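You operate a simulated robot arm through the tools that you are given. There is no shell and no other tool. Be economical: measure what you need, move in short steps, check, and stop when the job is done.

You are at the controls of a simulated robot arm. One attempt, no reset.

## Task
Screw the green cap tight on the tube in the holder, then stand it in deep pocket 3.
Fine: grip it with the blue knob first and leave the knob at FREE; other parts and the stop stay put.

Only the result counts: the job must be done as asked and must still hold three seconds after the hand-in. Knocking over, shifting, dropping, spilling or breaking anything else fails it. Lids that push on must go on centred and level and be pressed home; caps that screw on are set level and turned clockwise until they are tight.

## Robot
A 5-joint arm with a two-finger parallel gripper, fixed in place. Base frame: the origin is at the foot of the arm, x ahead of it, y to its left, z up; the work surface is at about z = 0. Readings come in mm, degrees, newtons and seconds.
With the tool pointing down near the work surface it reaches from about 260 to 600 mm from the base axis. Its first joint turns from -66.0 to 66.0 degrees. The tool tilts only in the upright plane through the base axis and itself; it spins freely about its own axis. Payload 1.57 kg.
Tool frame: the origin (TCP) lies between the finger pads and is the grasp point; the fingertips stand 30 mm ahead of it; z points along the fingers, y is the line along which they close. Largest opening 80 mm; finger width 17, thickness 12; the body of the gripper, 40 by 82 mm, starts 80 mm behind the TCP.
Orientation is that of the tool frame in the base frame, as a unit quaternion [w, x, y, z]. With the fingers straight down and closing along the base's y, the tool's x points along the base's -x, its y along +y and its z along -z.

## Interface
- The arm moves only by the tool drive_tool. Its argument "increments" is a list of rows, each an object (a shift or turn left out is 0, a gripper value left out holds the last) with "dp": the shift along the tool's x, y, z in mm, a list of three; "dr": the turn, a rotation vector about the tool's x, y, z in degrees, a list of three; "gripper": the finger opening in mm, from 0 to 80. In form: [{"dp": [dx, dy, dz], "dr": [wx, wy, wz], "gripper": gripper}, ...]. A call has 1 to 12 rows; each row shifts and turns the commanded pose from where the row before left it, along the tool's axes as they then stand. A row lasts 0.2 s, in which the tool goes at most 50 mm and 8.6 degrees; a call with a longer step from one row to the next is refused whole, and so is a gripper value outside its range. A pose out of reach is approached as far as the arm can. The call stops where the force on the tool passes 60 N (or 10 N more than at its start, if that is more) or the arm is blocked; 0.2 s more then pass. Each finger travels about 153 mm/s and halts on what it meets, pressing with about 30 N; the grip force reading is that of the motor and also rises with nothing between the fingers. The clock runs only during rows and for 0.2 s after the last one: add rows that do not move to give the fingers time. The reply holds the time, the measured pose of the TCP, the force on the tool along the base axes, the opening and the grip force, in the units named above and with some noise.
- Cameras (640 x 400 px; columns grow to the right, rows downward): "scene" is fixed at [49.1, 402, 534.4]; the picture's right is [-0.65, -0.76, 0.00], its down [-0.36, 0.31, -0.88] and it looks along [0.67, -0.57, -0.47] (base axes); focal length 280 px, centre (320, 200). "wrist" rides on the gripper at [-32, 0, -78] in the tool frame; the picture's right is [0.00, -1.00, 0.00], its down [0.97, 0.00, -0.24] and it looks along [0.24, 0.00, 0.97] (tool axes); focal length 218 px, centre (320, 200).
- get_image(camera): a new picture of that camera. The clock stands still meanwhile.
- probe_pixels(camera, pixels): for up to 12 pixels [column, row] of the newest picture of that camera ("zoom" is the newest enlarged one), the place [x, y, z] in the base frame of the surface seen there, good to about 3 mm. The clock stands still meanwhile.
- close_up(camera, box): a new picture of the part [left, top, right, bottom] of that camera's present view, enlarged. The clock stands still meanwhile.
- finish_job(): hands the job in; it is judged then, once.

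Go step by step. Measure first, check grasps and placings, and put right what went wrong. The budget is 80 turns and 54 pictures, counting those below and the enlarged ones. Unless the task says otherwise, let go and move clear before handing in, and close with one line.

The tools are called after ">>>" by a JSON object that holds its "method" and its "body". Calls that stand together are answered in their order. drive_tool: Moves the arm, as the interface text tells. Its arguments: {"type":"object","properties":{"increments":{"type":"array","items":{"type":"object","properties":{"dp":{"type":"array","items":{"type":"number"}},"dr":{"type":"array","items":{"type":"number"}},"gripper":{"type":"number"}}}}},"required":["increments"]} The other tools are called the same way: get_image (camera) takes a picture; probe_pixels (camera, pixels) gives the place of the surface under pixels of a picture; close_up (camera, box) takes an enlarged picture of a part of a camera's view; finish_job () hands the job in.

At the start:

```text
t: 0.0
tool_pos: [417.4, -46.0, 388.8]
orientation: [-0.001, 0.0, 1.0, 0.0]
ft_force: [-0.1, 0.1, 0.4]
finger_gap: 79.8
finger_force: 0.1
```

scene: 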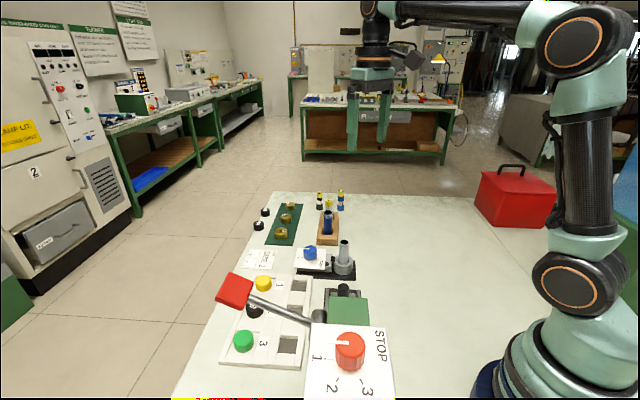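
wrist: 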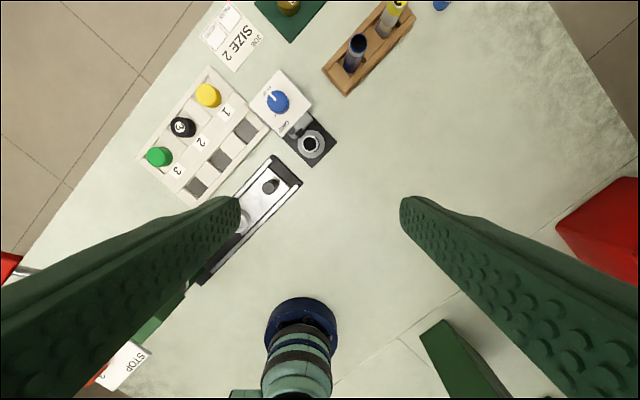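

The scene shows a cap/pocket tray, a holder with a blue knob near (310,255), a rack with tubes, and a STOP box. I'll enlarge these to read them.

>>> {"method": "close_up", "body": {"camera": "scene", "box": [210, 180, 410, 305]}}

>>> {"method": "close_up", "body": {"camera": "scene", "box": [200, 260, 420, 398]}}

>>> {"method": "close_up", "body": {"camera": "wrist", "box": [130, 50, 370, 200]}}

```text
3.20 times, centred on (310, 242) of scene
```

zoom: 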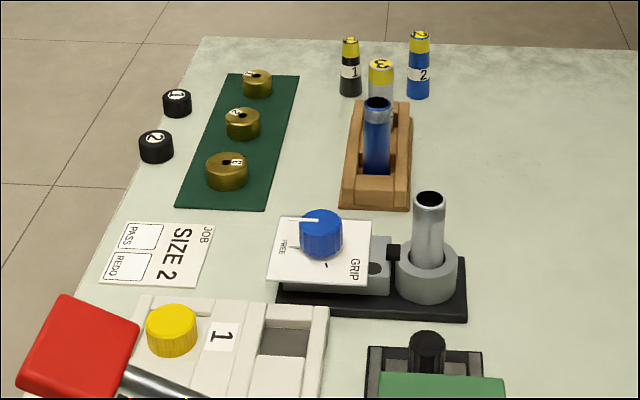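

```text
2.90 times, centred on (310, 329) of scene
```

zoom: 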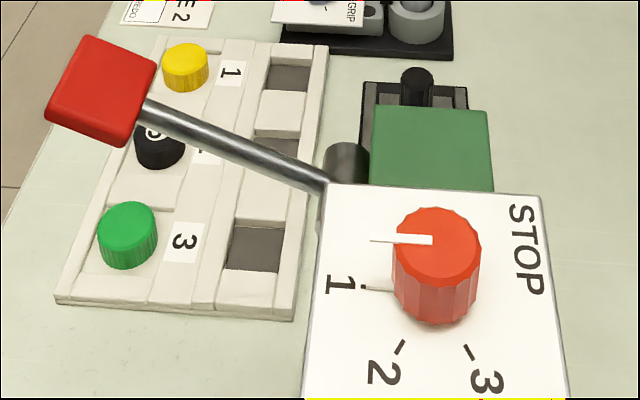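

```text
2.67 times, centred on (250, 125) of wrist
```

zoom: 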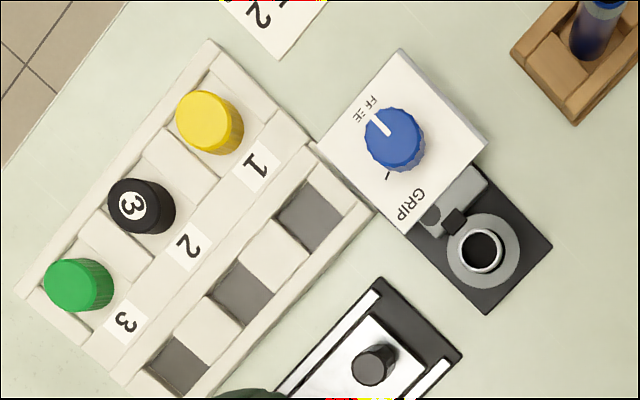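

The metal tube stands in the grey ring of the GRIP/FREE clamp (pointer at FREE); the green cap is in row 3 and the deep pockets are the dark squares. Now measuring positions.

>>> {"method": "probe_pixels", "body": {"camera": "zoom", "pixels": [[72, 282], [390, 135], [371, 125], [388, 178], [480, 250], [462, 252], [512, 252], [308, 217], [240, 293], [178, 365], [208, 330], [140, 250]]}}

>>> {"method": "probe_pixels", "body": {"camera": "scene", "pixels": [[235, 290], [280, 308], [318, 316], [348, 340], [345, 241], [343, 268], [310, 247], [243, 338], [344, 288], [288, 345], [345, 305], [380, 340]]}}

```text
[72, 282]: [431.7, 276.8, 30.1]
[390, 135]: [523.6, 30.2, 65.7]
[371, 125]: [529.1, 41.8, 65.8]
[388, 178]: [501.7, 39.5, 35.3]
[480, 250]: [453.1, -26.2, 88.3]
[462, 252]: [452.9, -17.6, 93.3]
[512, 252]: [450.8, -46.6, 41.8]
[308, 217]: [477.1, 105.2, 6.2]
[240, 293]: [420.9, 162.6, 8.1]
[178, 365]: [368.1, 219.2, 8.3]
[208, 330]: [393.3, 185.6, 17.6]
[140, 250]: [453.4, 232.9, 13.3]
```

```text
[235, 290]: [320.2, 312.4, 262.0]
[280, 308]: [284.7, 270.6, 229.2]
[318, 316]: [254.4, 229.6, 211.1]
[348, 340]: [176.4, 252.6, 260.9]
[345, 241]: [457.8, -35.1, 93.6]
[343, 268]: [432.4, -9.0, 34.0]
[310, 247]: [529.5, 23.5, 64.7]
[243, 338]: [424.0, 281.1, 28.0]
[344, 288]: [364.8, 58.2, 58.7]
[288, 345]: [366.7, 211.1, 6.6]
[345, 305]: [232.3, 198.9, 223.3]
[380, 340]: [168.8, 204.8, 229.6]
```

Key heights: tube top ≈93, knob top ≈66, tray ≈18, and the stop lever is tall near (320,312,262). I'll move above the knob for a better view.

>>> {"method": "drive_tool", "body": {"increments": [{"dp": [-18, 14, 32]}, {"dp": [-18, 14, 32]}, {"dp": [-18, 14, 32]}, {"dp": [-18, 14, 32]}, {"dp": [-18, 14, 32]}, {"dp": [-10, 10, 25]}, {}]}}

>>> {"method": "get_image", "body": {"camera": "wrist"}}

>>> {"method": "close_up", "body": {"camera": "wrist", "box": [240, 100, 400, 200]}}

```text
t: 1.6
tool_pos: [518.7, 36.4, 202.1]
orientation: [0.0, 0.0, 1.0, 0.0]
ft_force: [-0.3, 0.7, -0.2]
finger_gap: 80.0
finger_force: 0.0
```

```text
48 pictures are left
```

wrist: 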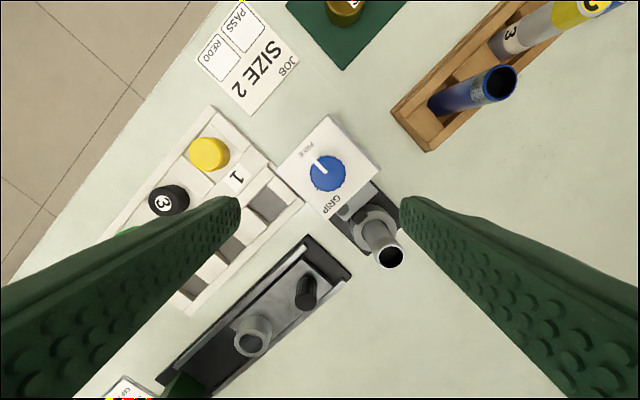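

```text
4.00 times, centred on (320, 150) of wrist
```

zoom: 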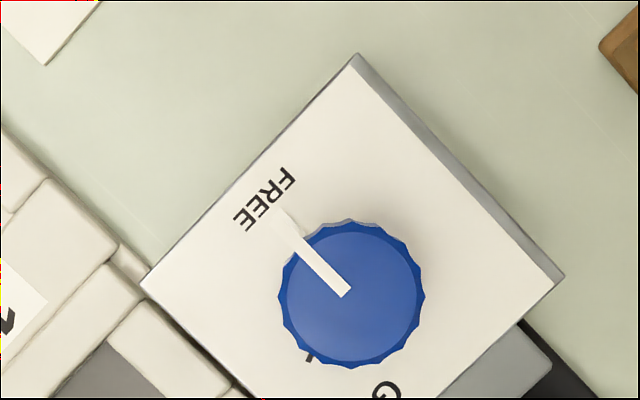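

The knob top is at zoom (350,295), pointer up-left at FREE, the GRIP tick near (310,357). Probing those plus the tube.

>>> {"method": "probe_pixels", "body": {"camera": "zoom", "pixels": [[350, 295], [282, 295], [418, 295], [350, 235], [350, 355], [310, 357], [388, 388], [300, 240], [265, 200], [357, 58], [562, 272], [142, 285]]}}

>>> {"method": "probe_pixels", "body": {"camera": "wrist", "pixels": [[380, 262], [402, 262], [391, 245], [385, 235], [360, 220], [340, 200], [304, 290], [250, 335], [320, 205], [356, 160]]}}

>>> {"method": "close_up", "body": {"camera": "wrist", "box": [300, 180, 428, 280]}}

```text
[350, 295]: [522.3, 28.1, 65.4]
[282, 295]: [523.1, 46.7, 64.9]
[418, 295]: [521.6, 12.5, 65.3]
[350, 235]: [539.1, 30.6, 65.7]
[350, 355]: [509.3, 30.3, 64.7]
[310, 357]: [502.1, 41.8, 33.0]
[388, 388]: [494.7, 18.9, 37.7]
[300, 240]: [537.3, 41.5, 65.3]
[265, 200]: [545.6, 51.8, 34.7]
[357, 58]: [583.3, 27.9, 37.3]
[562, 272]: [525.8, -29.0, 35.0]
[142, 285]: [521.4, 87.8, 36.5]
```

```text
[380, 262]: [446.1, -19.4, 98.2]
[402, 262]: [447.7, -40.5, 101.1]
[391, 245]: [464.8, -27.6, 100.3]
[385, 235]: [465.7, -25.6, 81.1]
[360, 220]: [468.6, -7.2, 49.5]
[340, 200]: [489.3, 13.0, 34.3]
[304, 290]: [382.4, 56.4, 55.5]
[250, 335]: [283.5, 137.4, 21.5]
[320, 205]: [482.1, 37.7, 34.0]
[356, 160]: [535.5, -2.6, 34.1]
```

```text
4.00 times, centred on (364, 230) of wrist
```

zoom: 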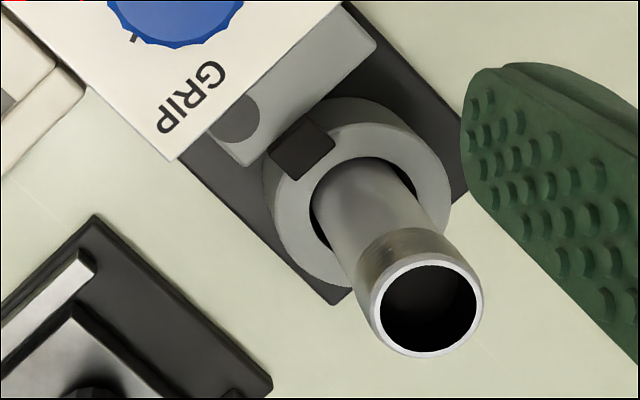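

Knob centre is (523,29.5), top 65, plate at 35; FREE is at about 45° and the GRIP tick is counter-clockwise at about 150°. I'll lower around the knob and close on it.

>>> {"method": "drive_tool", "body": {"increments": [{"dp": [-4.3, -6.9, 30], "gripper": 56}, {"dp": [0, 0, 40]}, {"dp": [0, 0, 35]}, {"dp": [0, 0, 25]}, {}, {"gripper": 30}, {}, {}]}}

>>> {"method": "close_up", "body": {"camera": "wrist", "box": [220, 100, 420, 225]}}

```text
t: 3.4
tool_pos: [521.2, 27.7, 71.5]
orientation: [0.0, 0.0, 1.0, 0.0]
ft_force: [3.7, 5.4, -7.8]
finger_gap: 35.0
finger_force: 42.3
```

```text
3.20 times, centred on (320, 162) of wrist
```

zoom: 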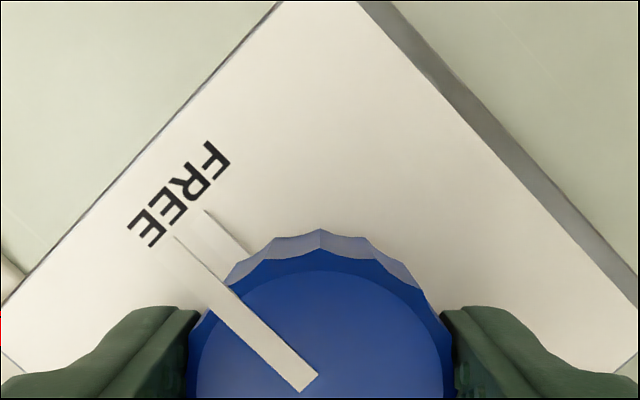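

Grip on the knob is firm (35 mm). Turning counter-clockwise from above in steps, first about 85°.

>>> {"method": "drive_tool", "body": {"increments": [{"dr": [0, 0, -8.5]}, {"dr": [0, 0, -8.5]}, {"dr": [0, 0, -8.5]}, {"dr": [0, 0, -8.5]}, {"dr": [0, 0, -8.5]}, {"dr": [0, 0, -8.5]}, {"dr": [0, 0, -8.5]}, {"dr": [0, 0, -8.5]}, {"dr": [0, 0, -8.5]}, {"dr": [0, 0, -8.5]}, {}]}}

>>> {"method": "get_image", "body": {"camera": "wrist"}}

>>> {"method": "close_up", "body": {"camera": "scene", "box": [270, 220, 380, 290]}}

```text
t: 5.8
tool_pos: [522.6, 30.1, 75.1]
orientation: [0.002, -0.678, 0.735, -0.003]
ft_force: [5.9, 1.0, 2.4]
finger_gap: 35.0
finger_force: 2.9
```

```text
44 pictures are left
```

wrist: 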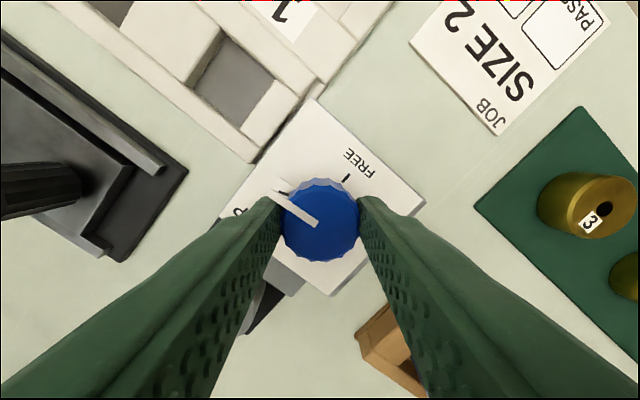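

```text
5.71 times, centred on (325, 255) of scene
```

zoom: 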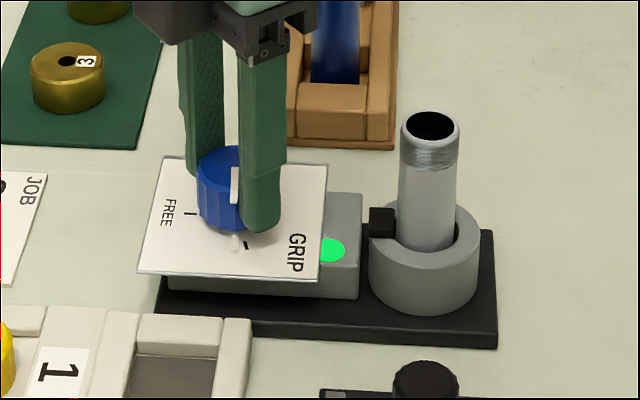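

The lamp is now green and the pointer (zoom 236,243) is slightly short of the GRIP tick (247,247). Turning a bit more.

>>> {"method": "drive_tool", "body": {"increments": [{"gripper": 25}, {}, {"dr": [0, 0, -5]}, {"dr": [0, 0, -5]}, {}]}}

>>> {"method": "close_up", "body": {"camera": "scene", "box": [270, 220, 380, 290]}}

```text
t: 7.0
tool_pos: [523.4, 30.7, 75.3]
orientation: [-0.001, 0.739, -0.674, 0.001]
ft_force: [0.9, 26.0, 29.3]
finger_gap: 34.1
finger_force: 41.6
```

```text
5.71 times, centred on (325, 255) of scene
```

zoom: 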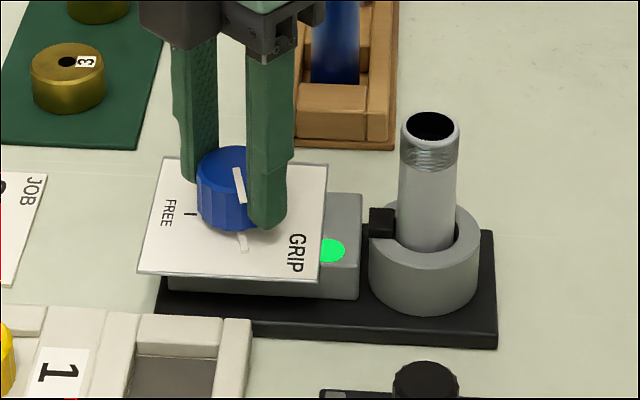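

The pointer covers the GRIP tick and the lamp is green. Releasing and rising.

>>> {"method": "drive_tool", "body": {"increments": [{"gripper": 56}, {}, {"dp": [0, 0, -40]}, {"dp": [0, 0, -45]}, {"dp": [0, 0, -45]}, {}]}}

>>> {"method": "close_up", "body": {"camera": "scene", "box": [270, 220, 380, 290]}}

>>> {"method": "get_image", "body": {"camera": "wrist"}}

```text
t: 8.4
tool_pos: [520.1, 28.5, 204.6]
orientation: [-0.001, 0.737, -0.676, 0.0]
ft_force: [-0.8, 0.1, 0.3]
finger_gap: 55.9
finger_force: 0.1
```

```text
5.71 times, centred on (325, 255) of scene
```

zoom: 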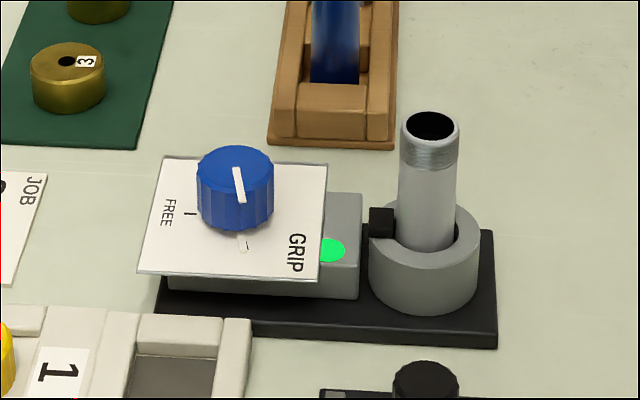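

```text
40 pictures are left
```

wrist: 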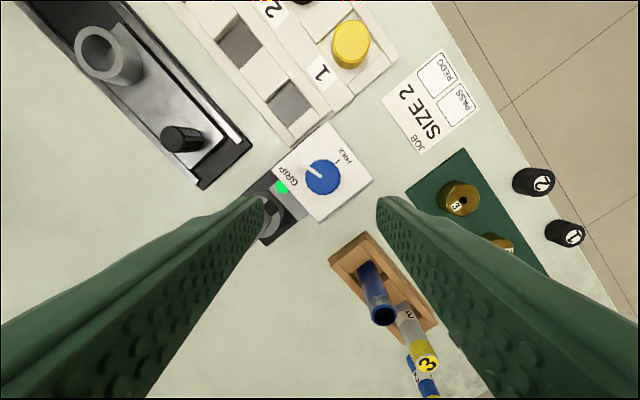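

GRIP set with the lamp green. Next I turn the tool back and travel to above the green cap, staying away from the lever.

>>> {"method": "drive_tool", "body": {"increments": [{"dr": [0, 0, 8.5]}, {"dr": [0, 0, 8.5]}, {"dr": [0, 0, 8.5]}, {"dr": [0, 0, 8.5]}, {"dr": [0, 0, 8.5]}, {"dr": [0, 0, 8.5]}, {"dr": [0, 0, 8.5]}, {"dr": [0, 0, 8.5]}, {"dr": [0, 0, 8.5]}, {"dr": [0, 0, 8.5]}, {"dr": [0, 0, 8.5]}, {"dr": [0, 0, 1.5]}]}}

>>> {"method": "drive_tool", "body": {"increments": [{"dp": [15, 40, 0], "gripper": 70}, {"dp": [15, 40, 0]}, {"dp": [15, 40, 0]}, {"dp": [15, 40, 0]}, {"dp": [15, 40, 0]}, {"dp": [10, 40, 0]}, {}]}}

>>> {"method": "get_image", "body": {"camera": "wrist"}}

>>> {"method": "close_up", "body": {"camera": "wrist", "box": [250, 110, 410, 210]}}

```text
t: 11.0
tool_pos: [520.2, 27.9, 204.2]
orientation: [0.0, 0.001, 1.0, 0.0]
ft_force: [-0.4, -0.3, -0.3]
finger_gap: 56.0
finger_force: 0.0
```

```text
t: 12.6
tool_pos: [436.5, 268.1, 203.3]
orientation: [0.0, 0.001, 1.0, 0.001]
ft_force: [-0.7, -0.2, -0.6]
finger_gap: 70.0
finger_force: 0.2
```

```text
39 pictures are left
```

wrist: 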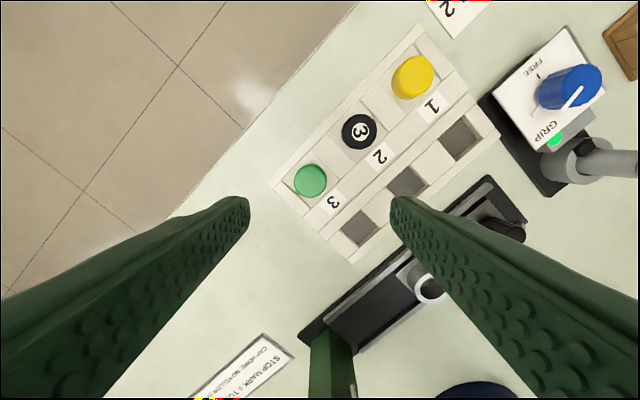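

```text
4.00 times, centred on (330, 160) of wrist
```

zoom: 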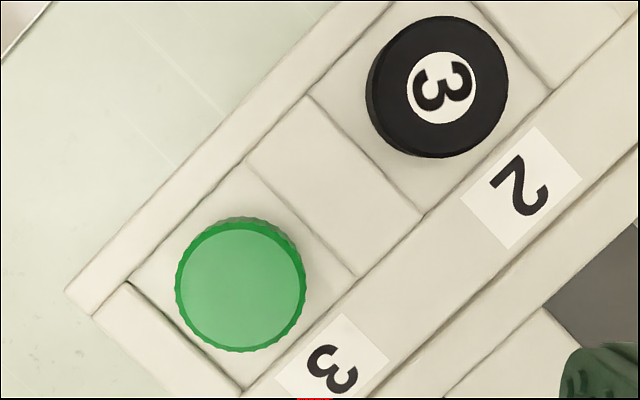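

A note at wrist (245,365) mentions STOP MARK; reading it, and probing cap and pocket geometry.

>>> {"method": "probe_pixels", "body": {"camera": "zoom", "pixels": [[240, 290], [182, 290], [300, 290], [240, 230], [240, 345], [160, 260], [320, 280], [335, 170], [190, 360], [240, 185], [350, 340], [110, 270]]}}

>>> {"method": "probe_pixels", "body": {"camera": "wrist", "pixels": [[358, 229], [345, 235], [360, 212], [376, 228], [358, 246], [345, 250], [384, 210], [330, 215], [430, 288], [490, 230]]}}

>>> {"method": "close_up", "body": {"camera": "wrist", "box": [180, 320, 310, 400]}}

>>> {"method": "close_up", "body": {"camera": "wrist", "box": [300, 180, 460, 280]}}

```text
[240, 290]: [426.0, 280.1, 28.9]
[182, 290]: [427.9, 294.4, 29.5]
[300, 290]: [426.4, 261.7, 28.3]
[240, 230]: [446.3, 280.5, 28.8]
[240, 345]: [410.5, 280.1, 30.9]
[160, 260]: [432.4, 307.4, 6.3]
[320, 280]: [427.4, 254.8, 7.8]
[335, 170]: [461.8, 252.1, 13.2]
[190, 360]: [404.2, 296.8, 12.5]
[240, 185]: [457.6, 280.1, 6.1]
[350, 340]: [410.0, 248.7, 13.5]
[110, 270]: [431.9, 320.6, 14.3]
```

```text
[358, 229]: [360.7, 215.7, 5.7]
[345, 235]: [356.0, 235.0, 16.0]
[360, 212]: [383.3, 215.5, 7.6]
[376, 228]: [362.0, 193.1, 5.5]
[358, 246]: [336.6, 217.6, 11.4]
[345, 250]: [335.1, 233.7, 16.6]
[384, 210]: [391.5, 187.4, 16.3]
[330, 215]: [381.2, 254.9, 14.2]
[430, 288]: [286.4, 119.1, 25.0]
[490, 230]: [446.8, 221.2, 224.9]
```

```text
4.92 times, centred on (245, 360) of wrist
```

zoom: 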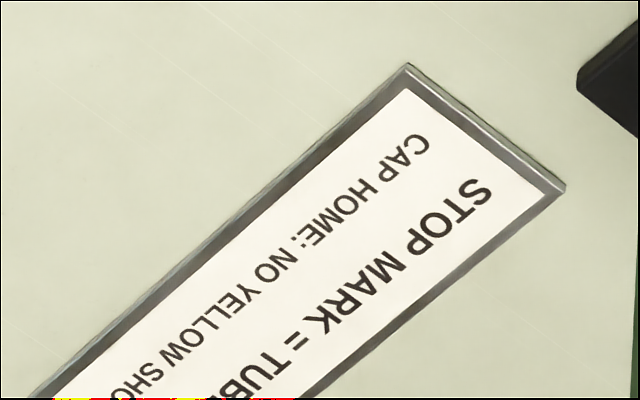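

```text
4.00 times, centred on (380, 230) of wrist
```

zoom: 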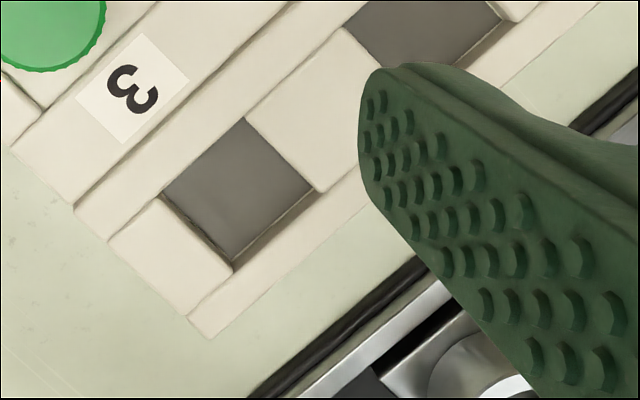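

The note says the cap is home when no yellow shows. The green cap is centred at about (428,279), top 29.5, Ø≈35, with tray walls at 13.5, so I lower to TCP z≈48 (tips ≈18) and grip.

>>> {"method": "drive_tool", "body": {"increments": [{"dp": [8.5, 11, 40], "gripper": 62}, {"dp": [0, 0, 45]}, {"dp": [0, 0, 40]}, {"dp": [0, 0, 20]}, {"dp": [0, 0, 11]}, {}]}}

>>> {"method": "get_image", "body": {"camera": "wrist"}}

```text
t: 14.0
tool_pos: [427.3, 279.2, 44.8]
orientation: [0.0, 0.0, 1.0, 0.0]
ft_force: [0.2, 0.5, 0.0]
finger_gap: 62.1
finger_force: 0.1
```

```text
35 pictures are left
```

wrist: 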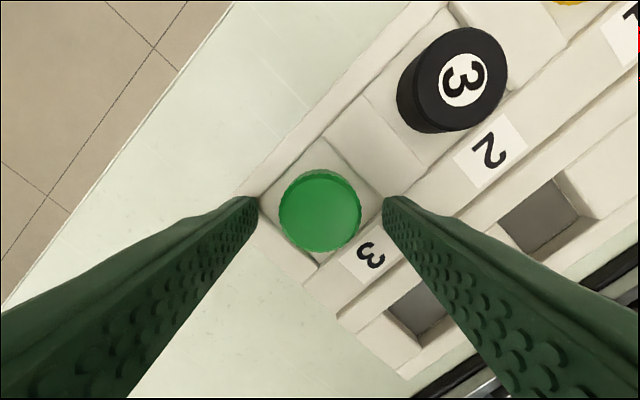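

The cap lies between the fingers, centred at column 320. Probing its edges for the x centring.

>>> {"method": "probe_pixels", "body": {"camera": "wrist", "pixels": [[320, 180], [320, 246], [282, 212], [358, 212], [320, 212]]}}

```text
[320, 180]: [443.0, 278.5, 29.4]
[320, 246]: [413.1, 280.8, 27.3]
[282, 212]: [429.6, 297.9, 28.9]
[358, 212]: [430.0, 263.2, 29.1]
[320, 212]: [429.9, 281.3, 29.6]
```

Centre ≈(428.5,280); the tool is well aligned. Raising 1.5 mm for clearance and closing.

>>> {"method": "drive_tool", "body": {"increments": [{"dp": [-1, 0.8, -1.5]}, {"gripper": 28}, {}, {}]}}

>>> {"method": "drive_tool", "body": {"increments": [{"dp": [0, 0, -30]}, {"dp": [0, 0, -40]}, {"dp": [0, 0, -45]}, {"dp": [0, 0, -40]}, {}]}}

>>> {"method": "get_image", "body": {"camera": "wrist"}}

```text
t: 15.0
tool_pos: [429.3, 280.6, 48.5]
orientation: [0.0, 0.0, 1.0, 0.0]
ft_force: [0.2, -0.4, 0.5]
finger_gap: 37.3
finger_force: 29.8
```

```text
t: 16.2
tool_pos: [429.0, 278.4, 204.4]
orientation: [0.0, -0.001, 1.0, 0.0]
ft_force: [-0.8, 0.8, -0.5]
finger_gap: 37.4
finger_force: 29.7
```

```text
34 pictures are left
```

wrist: 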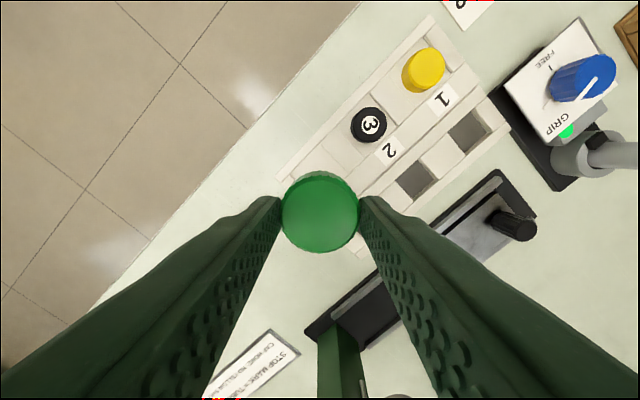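

Cap held (37.4 mm). Its bottom is about 41 mm below the TCP. Carrying it beside the tube to measure the tube precisely.

>>> {"method": "drive_tool", "body": {"increments": [{"dp": [2, -40, 0]}, {"dp": [2, -45, 0]}, {"dp": [2, -45, 0]}, {"dp": [2, -45, 0]}, {"dp": [2, -45, 0]}, {"dp": [2, -45, 0]}, {"dp": [7, -42, 0]}, {}]}}

>>> {"method": "get_image", "body": {"camera": "wrist"}}

>>> {"method": "close_up", "body": {"camera": "wrist", "box": [260, 70, 388, 150]}}

```text
t: 18.0
tool_pos: [411.4, -26.0, 204.0]
orientation: [0.0, 0.0, 1.0, 0.0]
ft_force: [-0.3, -0.3, -0.9]
finger_gap: 37.4
finger_force: 30.3
```

```text
33 pictures are left
```

wrist: 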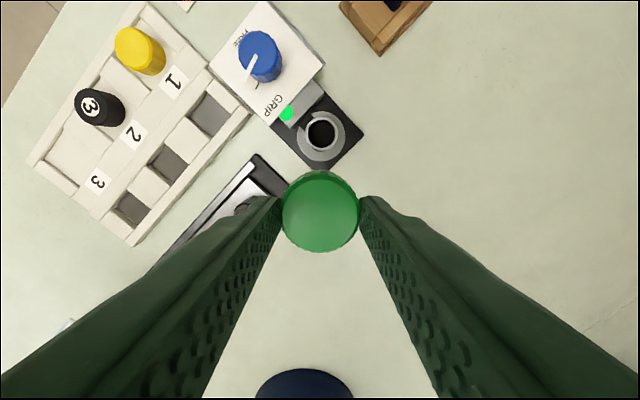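

```text
5.00 times, centred on (324, 110) of wrist
```

zoom: 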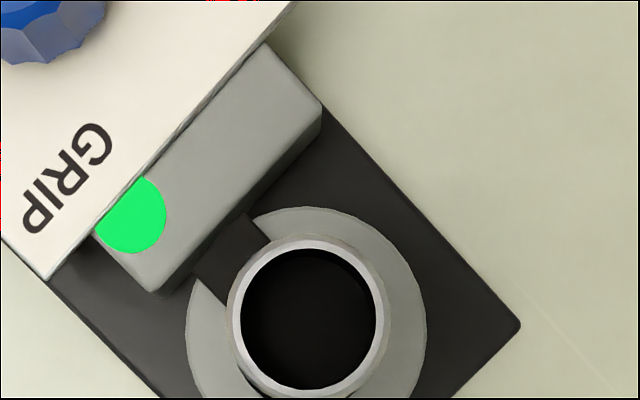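

Rim centre at zoom (310,320). Probing rim points.

>>> {"method": "probe_pixels", "body": {"camera": "zoom", "pixels": [[238, 320], [382, 320], [310, 244], [310, 394], [360, 268], [260, 268], [258, 372], [362, 372], [400, 320], [300, 225]]}}

>>> {"method": "close_up", "body": {"camera": "scene", "box": [310, 195, 390, 295]}}

```text
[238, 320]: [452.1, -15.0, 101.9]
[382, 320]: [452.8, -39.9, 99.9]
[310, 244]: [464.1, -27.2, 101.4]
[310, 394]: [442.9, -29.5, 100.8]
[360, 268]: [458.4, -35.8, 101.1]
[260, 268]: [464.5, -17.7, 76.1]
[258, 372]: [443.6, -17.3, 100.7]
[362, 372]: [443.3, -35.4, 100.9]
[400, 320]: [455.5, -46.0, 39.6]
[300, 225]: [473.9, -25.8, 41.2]
```

```text
4.00 times, centred on (350, 245) of scene
```

zoom: 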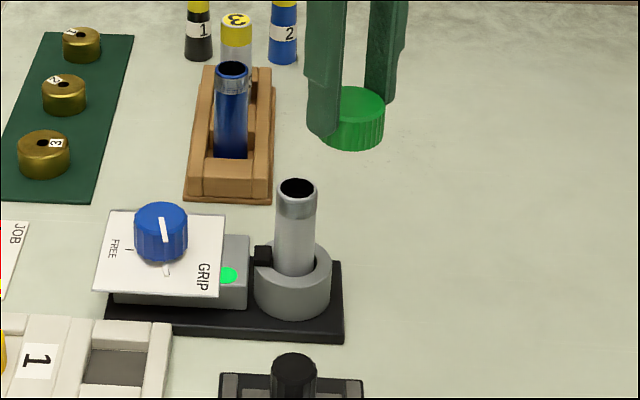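

Tube axis ≈(453.3,−27.4), top z≈101. Checking where the held cap sits relative to the TCP.

>>> {"method": "probe_pixels", "body": {"camera": "wrist", "pixels": [[320, 174], [320, 182], [320, 190], [320, 246], [320, 249], [320, 215], [290, 215], [350, 215]]}}

>>> {"method": "close_up", "body": {"camera": "wrist", "box": [270, 160, 370, 260]}}

```text
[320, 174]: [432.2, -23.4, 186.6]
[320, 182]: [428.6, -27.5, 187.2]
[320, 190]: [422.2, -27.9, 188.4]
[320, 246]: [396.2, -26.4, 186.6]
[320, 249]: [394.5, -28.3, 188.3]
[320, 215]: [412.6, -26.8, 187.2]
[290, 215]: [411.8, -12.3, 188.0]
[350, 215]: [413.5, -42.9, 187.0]
```

```text
4.00 times, centred on (320, 210) of wrist
```

zoom: 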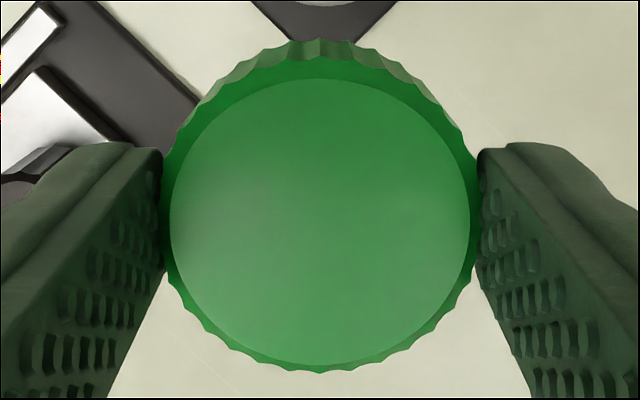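

Relative to the cap, the tube axis is about +39.5 in x and −1.2 in y. Moving over it and lowering to just above the rim, then checking from the scene camera.

>>> {"method": "drive_tool", "body": {"increments": [{"dp": [-20, -0.6, 0]}, {"dp": [-19.5, -0.6, 0]}, {"dp": [0, 0, 25]}, {"dp": [0, 0, 27]}, {}]}}

>>> {"method": "close_up", "body": {"camera": "scene", "box": [300, 200, 390, 256]}}

```text
t: 19.2
tool_pos: [449.7, -29.3, 150.0]
orientation: [-0.001, 0.0, 1.0, 0.001]
ft_force: [0.5, 0.3, 0.0]
finger_gap: 37.2
finger_force: 29.4
```

```text
7.11 times, centred on (345, 228) of scene
```

zoom: 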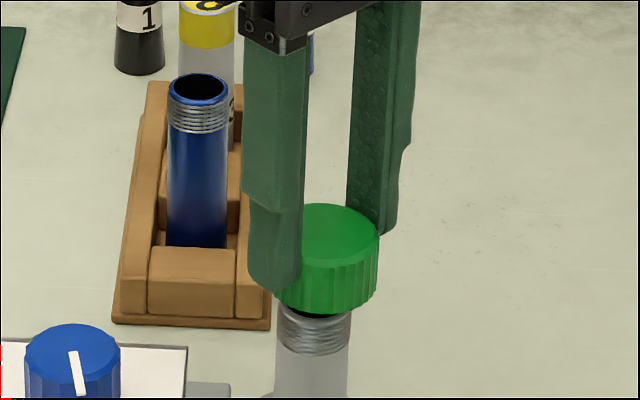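

The cap's axis (zoom col ≈327) is about 12 px ≈4 mm to the right of the tube's (≈313), consistent with the measured TCP. Correcting.

>>> {"method": "drive_tool", "body": {"increments": [{"dp": [-2.6, 2.6, 0]}, {}, {}]}}

>>> {"method": "close_up", "body": {"camera": "scene", "box": [320, 210, 368, 240]}}

>>> {"method": "close_up", "body": {"camera": "wrist", "box": [240, 100, 400, 260]}}

```text
t: 20.0
tool_pos: [452.9, -24.5, 151.5]
orientation: [0.0, 0.0, 1.0, 0.0]
ft_force: [-0.4, -0.2, 0.1]
finger_gap: 37.6
finger_force: 30.5
```

```text
13.33 times, centred on (344, 225) of scene
```

zoom: 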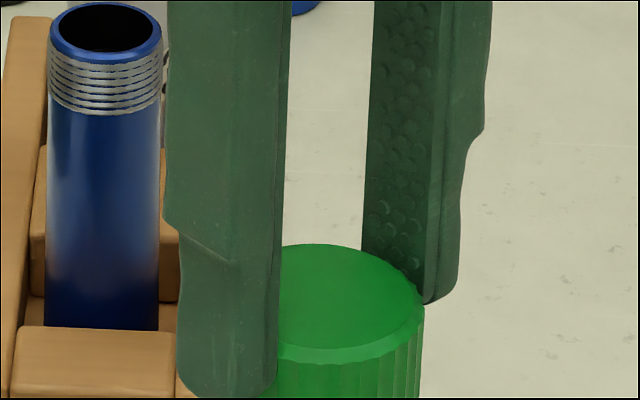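

```text
2.50 times, centred on (320, 180) of wrist
```

zoom: 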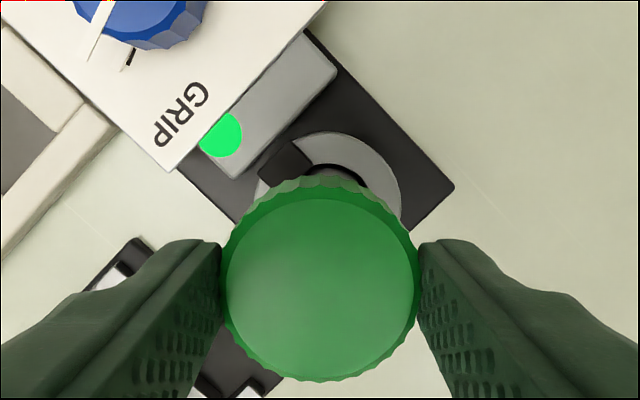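

Readings are noisy, so I'll take another reading and reframe the scene close-up.

>>> {"method": "drive_tool", "body": {"increments": [{}]}}

>>> {"method": "close_up", "body": {"camera": "scene", "box": [312, 220, 376, 260]}}

```text
t: 20.4
tool_pos: [452.5, -26.1, 152.2]
orientation: [0.0, 0.0, 1.0, 0.0]
ft_force: [-0.3, 0.2, -0.2]
finger_gap: 37.2
finger_force: 30.2
```

```text
10.00 times, centred on (344, 240) of scene
```

zoom: 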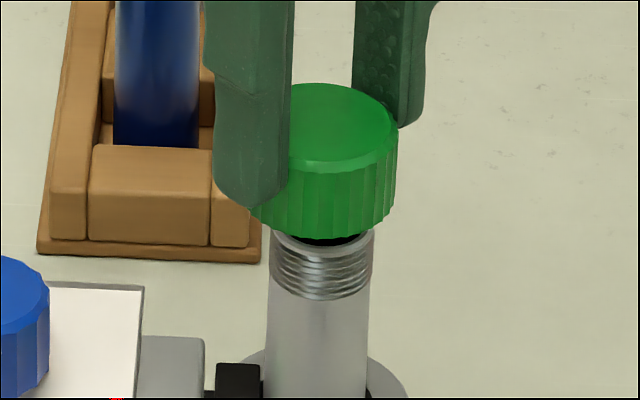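

The cap (bottom centre col ≈322) now lines up with the tube (≈322–323). Lowering gently to contact.

>>> {"method": "drive_tool", "body": {"increments": [{"dp": [0, 0, 4]}, {"dp": [0, 0, 2]}, {"dp": [0, 0, 1.5]}, {"dp": [0, 0, 1]}, {}]}}

>>> {"method": "close_up", "body": {"camera": "scene", "box": [312, 220, 376, 260]}}

```text
t: 21.6
tool_pos: [451.6, -25.6, 142.0]
orientation: [0.0, 0.0, 1.0, 0.0]
ft_force: [0.1, -0.1, -0.1]
finger_gap: 37.2
finger_force: 29.7
```

```text
10.00 times, centred on (344, 240) of scene
```

zoom: 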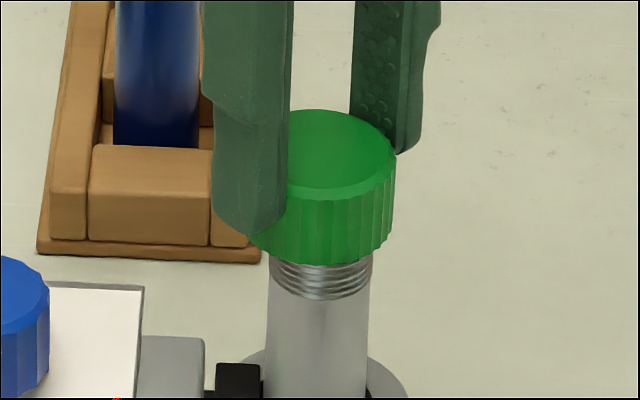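

No contact force yet at z 142. Continuing down in 1 mm steps.

>>> {"method": "drive_tool", "body": {"increments": [{"dp": [0, 0, 1]}, {"dp": [0, 0, 1]}, {"dp": [0, 0, 1]}, {}]}}

```text
t: 22.6
tool_pos: [452.7, -26.3, 140.8]
orientation: [0.0, 0.0, 1.0, 0.001]
ft_force: [-1.5, 0.0, 10.6]
finger_gap: 37.1
finger_force: 29.7
```

Contact at 10.6 N. Now turning clockwise with slight downfeed.

>>> {"method": "drive_tool", "body": {"increments": [{"dr": [0, 0, 8.5], "dp": [0, 0, 0.07]}, {"dr": [0, 0, 8.5], "dp": [0, 0, 0.07]}, {"dr": [0, 0, 8.5], "dp": [0, 0, 0.07]}, {"dr": [0, 0, 8.5], "dp": [0, 0, 0.07]}, {"dr": [0, 0, 8.5], "dp": [0, 0, 0.07]}, {"dr": [0, 0, 8.5], "dp": [0, 0, 0.07]}, {"dr": [0, 0, 8.5], "dp": [0, 0, 0.07]}, {"dr": [0, 0, 8.5], "dp": [0, 0, 0.07]}, {"dr": [0, 0, 8.5], "dp": [0, 0, 0.07]}, {"dr": [0, 0, 8.5], "dp": [0, 0, 0.07]}, {"dr": [0, 0, 8.5], "dp": [0, 0, 0.07]}, {}]}}

>>> {"method": "close_up", "body": {"camera": "scene", "box": [312, 220, 376, 260]}}

```text
t: 25.2
tool_pos: [452.2, -26.7, 138.0]
orientation: [-0.001, 0.73, 0.684, 0.0]
ft_force: [8.5, -15.7, -2.4]
finger_gap: 37.2
finger_force: 29.9
```

```text
10.00 times, centred on (344, 240) of scene
```

zoom: 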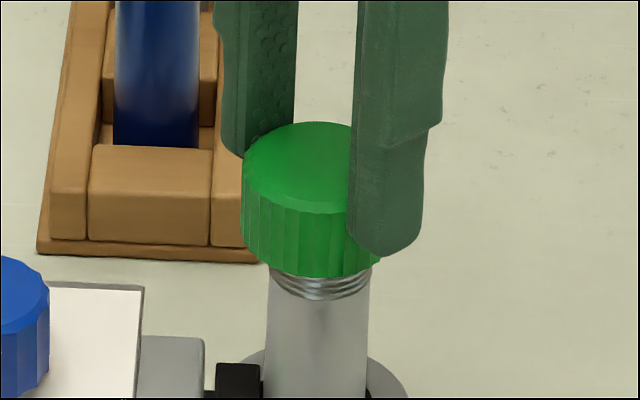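

The cap is threading on (it dropped and the force is light). Small lateral correction, then continue clockwise.

>>> {"method": "drive_tool", "body": {"increments": [{"dp": [-0.9, 0.5, 0.3]}, {"dr": [0, 0, 8.5], "dp": [0, 0, 0.12]}, {"dr": [0, 0, 8.5], "dp": [0, 0, 0.12]}, {"dr": [0, 0, 8.5], "dp": [0, 0, 0.12]}, {"dr": [0, 0, 8.5], "dp": [0, 0, 0.12]}, {"dr": [0, 0, 8.5], "dp": [0, 0, 0.12]}, {"dr": [0, 0, 8.5], "dp": [0, 0, 0.12]}, {"dr": [0, 0, 8.5], "dp": [0, 0, 0.12]}, {"dr": [0, 0, 8.5], "dp": [0, 0, 0.12]}, {"dr": [0, 0, 8.5], "dp": [0, 0, 0.12]}, {"dr": [0, 0, 8.5], "dp": [0, 0, 0.12]}, {}]}}

>>> {"method": "close_up", "body": {"camera": "scene", "box": [312, 220, 376, 260]}}

```text
t: 27.8
tool_pos: [451.7, -43.6, 138.0]
orientation: [0.0, 1.0, 0.017, 0.001]
ft_force: [1.6, 26.6, 11.5]
finger_gap: 51.3
finger_force: 13.6
out of reach, approached as far as the arm can: row 11
```

```text
10.00 times, centred on (344, 240) of scene
```

zoom: 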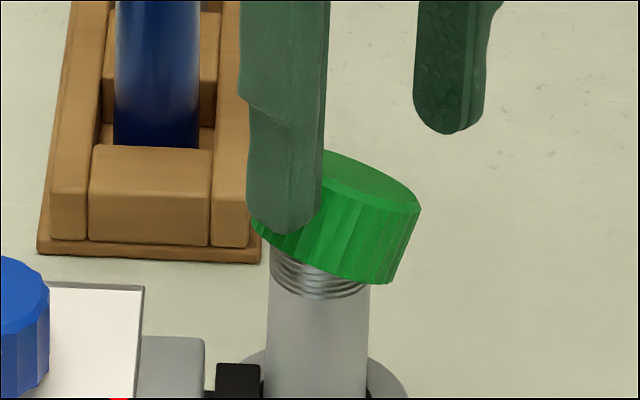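

The last row ran into the spin limit (~178°) and the arm slid sideways to y −43.6, tilting the cap on the rim. I'll ease back the rotation slowly with the fingers still closing so they follow and re-square the cap.

>>> {"method": "drive_tool", "body": {"increments": [{"dr": [0, 0, -2]}, {"dr": [0, 0, -2]}, {"dr": [0, 0, -2]}, {"dr": [0, 0, -2]}, {}]}}

>>> {"method": "close_up", "body": {"camera": "scene", "box": [312, 220, 376, 260]}}

```text
t: 29.0
tool_pos: [453.3, -43.3, 139.2]
orientation: [0.0, 0.996, 0.085, 0.002]
ft_force: [8.6, 26.8, 23.5]
finger_gap: 49.9
finger_force: 12.3
```

```text
10.00 times, centred on (344, 240) of scene
```

zoom: 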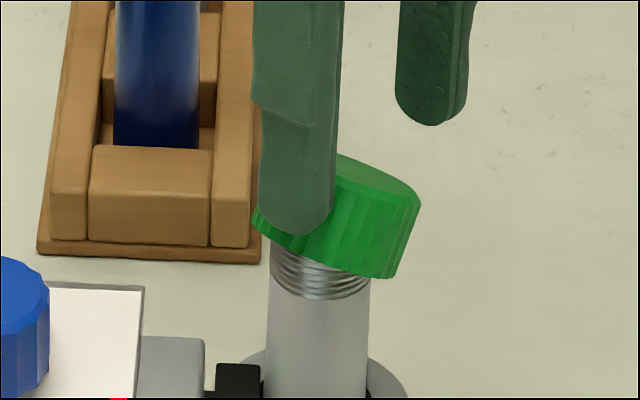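

The command is still offset, so I move back toward +y in small steps while the fingers keep closing on the cap.

>>> {"method": "drive_tool", "body": {"increments": [{"dp": [0.7, -4, 0]}, {"dp": [0.7, -4, 0]}, {}]}}

>>> {"method": "close_up", "body": {"camera": "scene", "box": [312, 220, 376, 260]}}

```text
t: 29.8
tool_pos: [449.8, -35.7, 137.1]
orientation: [0.0, 0.997, 0.083, 0.0]
ft_force: [1.3, 13.2, 18.8]
finger_gap: 39.5
finger_force: 6.1
```

```text
10.00 times, centred on (344, 240) of scene
```

zoom: 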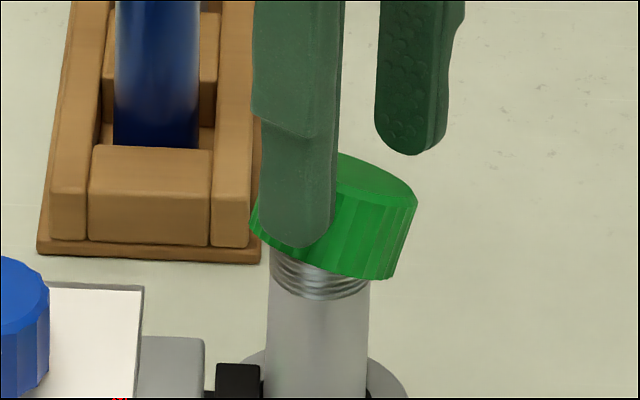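

The finger is following the cap. Continuing +y.

>>> {"method": "drive_tool", "body": {"increments": [{"dp": [0.5, -3, 0]}, {}, {"dp": [0.5, -3, 0]}, {}]}}

>>> {"method": "close_up", "body": {"camera": "scene", "box": [312, 220, 376, 260]}}

```text
t: 30.8
tool_pos: [450.4, -30.6, 136.7]
orientation: [0.001, 0.997, 0.083, -0.002]
ft_force: [-2.1, -0.6, 1.2]
finger_gap: 32.2
finger_force: 2.1
```

```text
10.00 times, centred on (344, 240) of scene
```

zoom: 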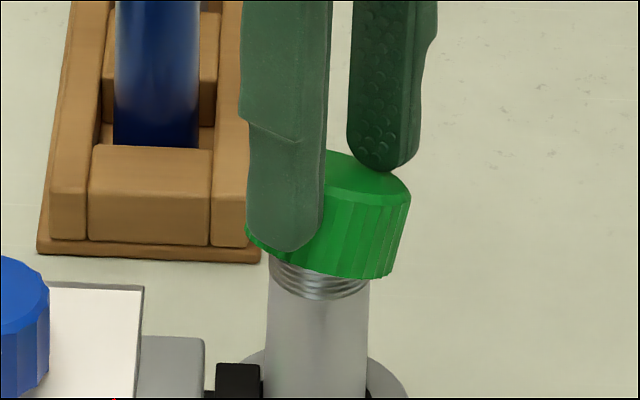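

The gap is 32 mm, so the far finger seems to sit over the cap's low edge. Probing to understand.

>>> {"method": "probe_pixels", "body": {"camera": "zoom", "pixels": [[340, 175], [345, 158], [400, 190], [370, 185], [330, 195], [340, 230], [395, 240], [340, 272], [385, 160], [300, 230], [260, 240], [320, 290]]}}

>>> {"method": "get_image", "body": {"camera": "wrist"}}

```text
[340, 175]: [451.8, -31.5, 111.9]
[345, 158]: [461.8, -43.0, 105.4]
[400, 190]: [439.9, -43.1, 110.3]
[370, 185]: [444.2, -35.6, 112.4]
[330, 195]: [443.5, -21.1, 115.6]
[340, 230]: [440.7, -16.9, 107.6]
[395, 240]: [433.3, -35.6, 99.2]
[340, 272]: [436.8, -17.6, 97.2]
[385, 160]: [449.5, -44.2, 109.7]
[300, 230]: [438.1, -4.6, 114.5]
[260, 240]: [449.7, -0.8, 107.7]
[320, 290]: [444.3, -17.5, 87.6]
```

```text
19 pictures are left
```

wrist: 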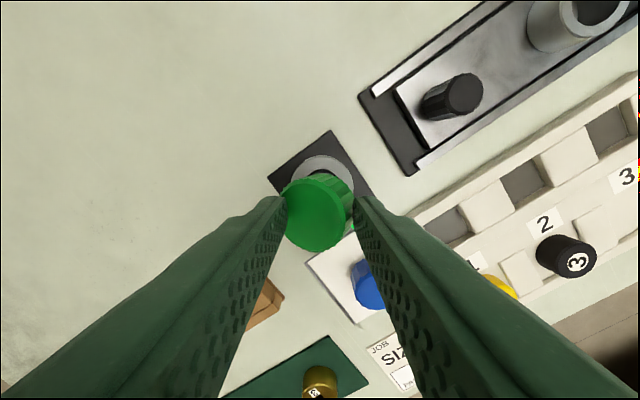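

The cap is tilted ~20°, low toward −y, resting over the tube. I'll open carefully in place, then re-look before re-gripping lower.

>>> {"method": "drive_tool", "body": {"increments": [{"gripper": 45}, {"gripper": 64}, {"dp": [3, -2.5, 0]}, {}]}}

>>> {"method": "close_up", "body": {"camera": "scene", "box": [312, 220, 376, 260]}}

```text
t: 31.8
tool_pos: [454.3, -27.3, 138.3]
orientation: [0.001, 0.997, 0.082, 0.001]
ft_force: [-0.5, -0.5, 0.6]
finger_gap: 64.1
finger_force: 0.0
```

```text
10.00 times, centred on (344, 240) of scene
```

zoom: 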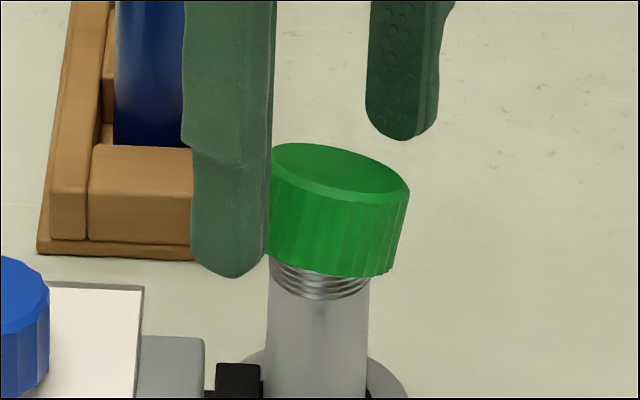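

The cap sits stably on the rim, tilted. Probing its top plane to choose the closing direction.

>>> {"method": "probe_pixels", "body": {"camera": "zoom", "pixels": [[285, 150], [282, 172], [310, 147], [350, 155], [390, 178], [400, 188], [360, 193], [320, 183], [340, 170], [310, 165], [365, 175], [390, 275]]}}

```text
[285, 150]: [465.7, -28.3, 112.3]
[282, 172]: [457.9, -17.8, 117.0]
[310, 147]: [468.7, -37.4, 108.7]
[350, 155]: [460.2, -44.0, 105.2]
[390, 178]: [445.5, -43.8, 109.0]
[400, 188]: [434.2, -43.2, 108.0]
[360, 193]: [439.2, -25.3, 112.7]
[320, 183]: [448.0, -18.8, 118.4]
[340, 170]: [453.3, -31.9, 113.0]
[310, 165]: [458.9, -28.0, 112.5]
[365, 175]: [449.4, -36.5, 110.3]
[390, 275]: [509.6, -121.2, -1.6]
```

The tilt is almost purely toward −y (slope ≈0.43), so closing along y will square it. Unwinding the spin to about 0° with open fingers.

>>> {"method": "drive_tool", "body": {"increments": [{"dr": [0, 0, -8.5]}, {"dr": [0, 0, -8.5]}, {"dr": [0, 0, -8.5]}, {"dr": [0, 0, -8.5]}, {"dr": [0, 0, -8.5]}, {"dr": [0, 0, -8.5]}, {"dr": [0, 0, -8.5]}, {"dr": [0, 0, -8.5]}, {"dr": [0, 0, -8.5]}, {"dr": [0, 0, -8.5]}, {"dr": [0, 0, -8.5]}, {"dr": [0, 0, -8.5]}]}}

>>> {"method": "drive_tool", "body": {"increments": [{"dr": [0, 0, -8.5]}, {"dr": [0, 0, -8.5]}, {"dr": [0, 0, -8.5]}, {"dr": [0, 0, -8.5]}, {"dr": [0, 0, -8.5]}, {"dr": [0, 0, -8.5]}, {"dr": [0, 0, -8.5]}, {"dr": [0, 0, -8.5]}, {}]}}

```text
t: 34.4
tool_pos: [453.2, -27.0, 137.4]
orientation: [0.0, 0.562, 0.827, 0.0]
ft_force: [-0.2, 0.0, 0.1]
finger_gap: 64.2
finger_force: 0.1
```

```text
t: 36.4
tool_pos: [455.5, -27.2, 137.9]
orientation: [0.0, 0.003, 1.0, 0.0]
ft_force: [-0.9, 0.5, -0.1]
finger_gap: 64.0
finger_force: 0.1
```

Spin is back near 0°. Lowering 9 mm and closing gradually to square and centre the cap.

>>> {"method": "drive_tool", "body": {"increments": [{"dp": [1, 0, 5]}, {"dp": [0, 0, 4]}, {"gripper": 48}, {"gripper": 42}, {"gripper": 38}, {"gripper": 30}, {}]}}

>>> {"method": "close_up", "body": {"camera": "scene", "box": [312, 220, 376, 260]}}

```text
t: 38.0
tool_pos: [453.4, -29.8, 128.2]
orientation: [-0.001, 0.005, 1.0, 0.001]
ft_force: [-2.1, -6.6, -0.1]
finger_gap: 35.1
finger_force: 30.5
```

```text
10.00 times, centred on (344, 240) of scene
```

zoom: 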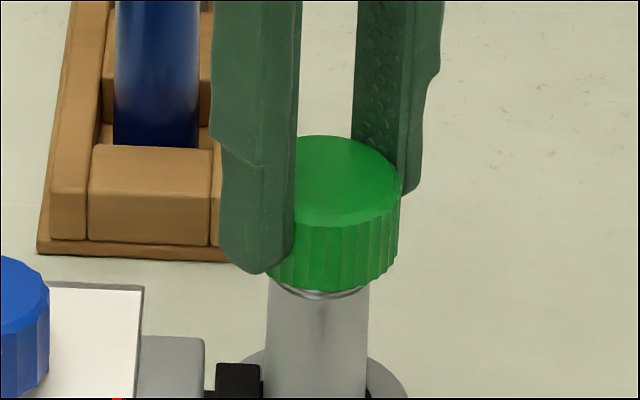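

The cap is level again and sits further down over the threads. Checking the wrist view for centring.

>>> {"method": "close_up", "body": {"camera": "wrist", "box": [240, 130, 400, 260]}}

```text
3.08 times, centred on (320, 195) of wrist
```

zoom: 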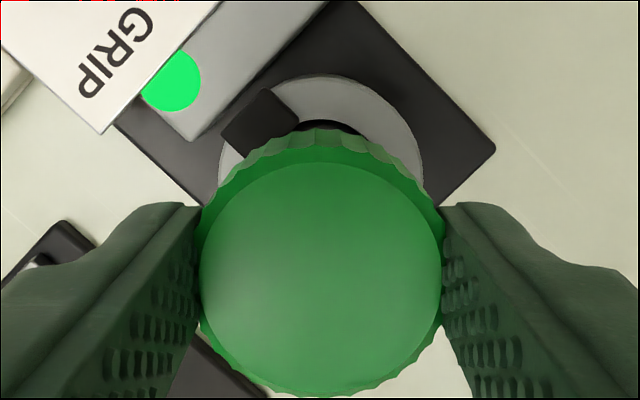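

Looks centred and level. Pressing lightly down and turning clockwise ~90°.

>>> {"method": "drive_tool", "body": {"increments": [{"dp": [0, 0, 0.8]}, {"dr": [0, 0, 8.5], "dp": [0, 0, 0.1]}, {"dr": [0, 0, 8.5], "dp": [0, 0, 0.1]}, {"dr": [0, 0, 8.5], "dp": [0, 0, 0.1]}, {"dr": [0, 0, 8.5], "dp": [0, 0, 0.1]}, {"dr": [0, 0, 8.5], "dp": [0, 0, 0.1]}, {"dr": [0, 0, 8.5], "dp": [0, 0, 0.1]}, {"dr": [0, 0, 8.5], "dp": [0, 0, 0.1]}, {"dr": [0, 0, 8.5], "dp": [0, 0, 0.1]}, {}]}}

>>> {"method": "close_up", "body": {"camera": "scene", "box": [312, 220, 376, 260]}}

```text
t: 40.2
tool_pos: [453.2, -29.5, 126.6]
orientation: [-0.001, 0.565, 0.825, -0.001]
ft_force: [8.6, -27.5, -23.9]
finger_gap: 34.8
finger_force: 30.1
```

```text
10.00 times, centred on (344, 240) of scene
```

zoom: 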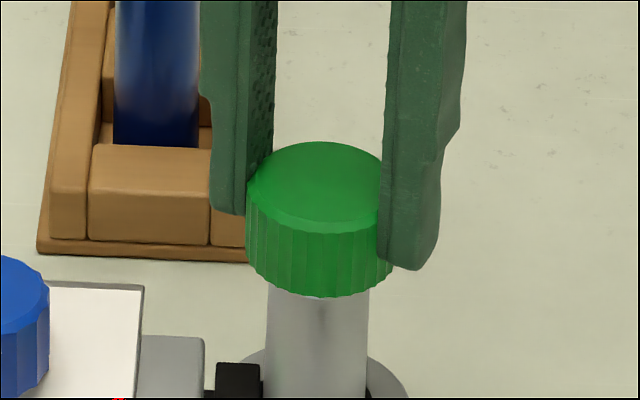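

It is threading down well; the tube pulls the tool −y and down. Relieving that, then continuing clockwise (staying under ~160°).

>>> {"method": "drive_tool", "body": {"increments": [{"dp": [-1.6, -0.1, 1.2]}, {}]}}

>>> {"method": "drive_tool", "body": {"increments": [{"dr": [0, 0, 8.5], "dp": [0, 0, 0.1]}, {"dr": [0, 0, 8.5], "dp": [0, 0, 0.1]}, {"dr": [0, 0, 8.5], "dp": [0, 0, 0.1]}, {"dr": [0, 0, 8.5], "dp": [0, 0, 0.1]}, {}]}}

```text
t: 40.8
tool_pos: [453.3, -28.4, 125.9]
orientation: [-0.001, 0.563, 0.827, -0.001]
ft_force: [-5.6, -15.0, -5.7]
finger_gap: 34.8
finger_force: 29.8
```

```text
t: 42.0
tool_pos: [453.1, -29.2, 124.4]
orientation: [-0.001, 0.781, 0.625, -0.002]
ft_force: [-3.0, -1.6, -23.5]
finger_gap: 34.8
finger_force: 29.7
```

Lateral force is gone, and the thread drops about 0.35 mm per row. Matching the feed and continuing.

>>> {"method": "drive_tool", "body": {"increments": [{"dp": [0, 0, 1.3]}, {"dr": [0, 0, 8.5], "dp": [0, 0, 0.3]}, {"dr": [0, 0, 8.5], "dp": [0, 0, 0.3]}, {"dr": [0, 0, 8.5], "dp": [0, 0, 0.3]}, {"dr": [0, 0, 8.5], "dp": [0, 0, 0.3]}, {"dr": [0, 0, 8.5], "dp": [0, 0, 0.3]}, {}]}}

>>> {"method": "close_up", "body": {"camera": "scene", "box": [312, 220, 376, 260]}}

```text
t: 43.6
tool_pos: [453.8, -29.4, 121.6]
orientation: [-0.001, 0.954, 0.3, -0.001]
ft_force: [-12.8, 10.6, -0.7]
finger_gap: 34.7
finger_force: 29.9
```

```text
10.00 times, centred on (344, 240) of scene
```

zoom: 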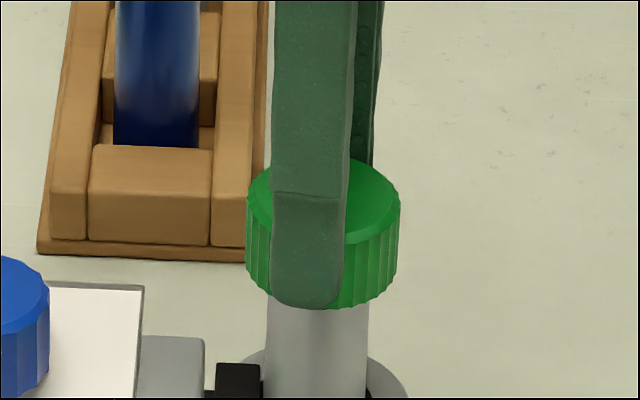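

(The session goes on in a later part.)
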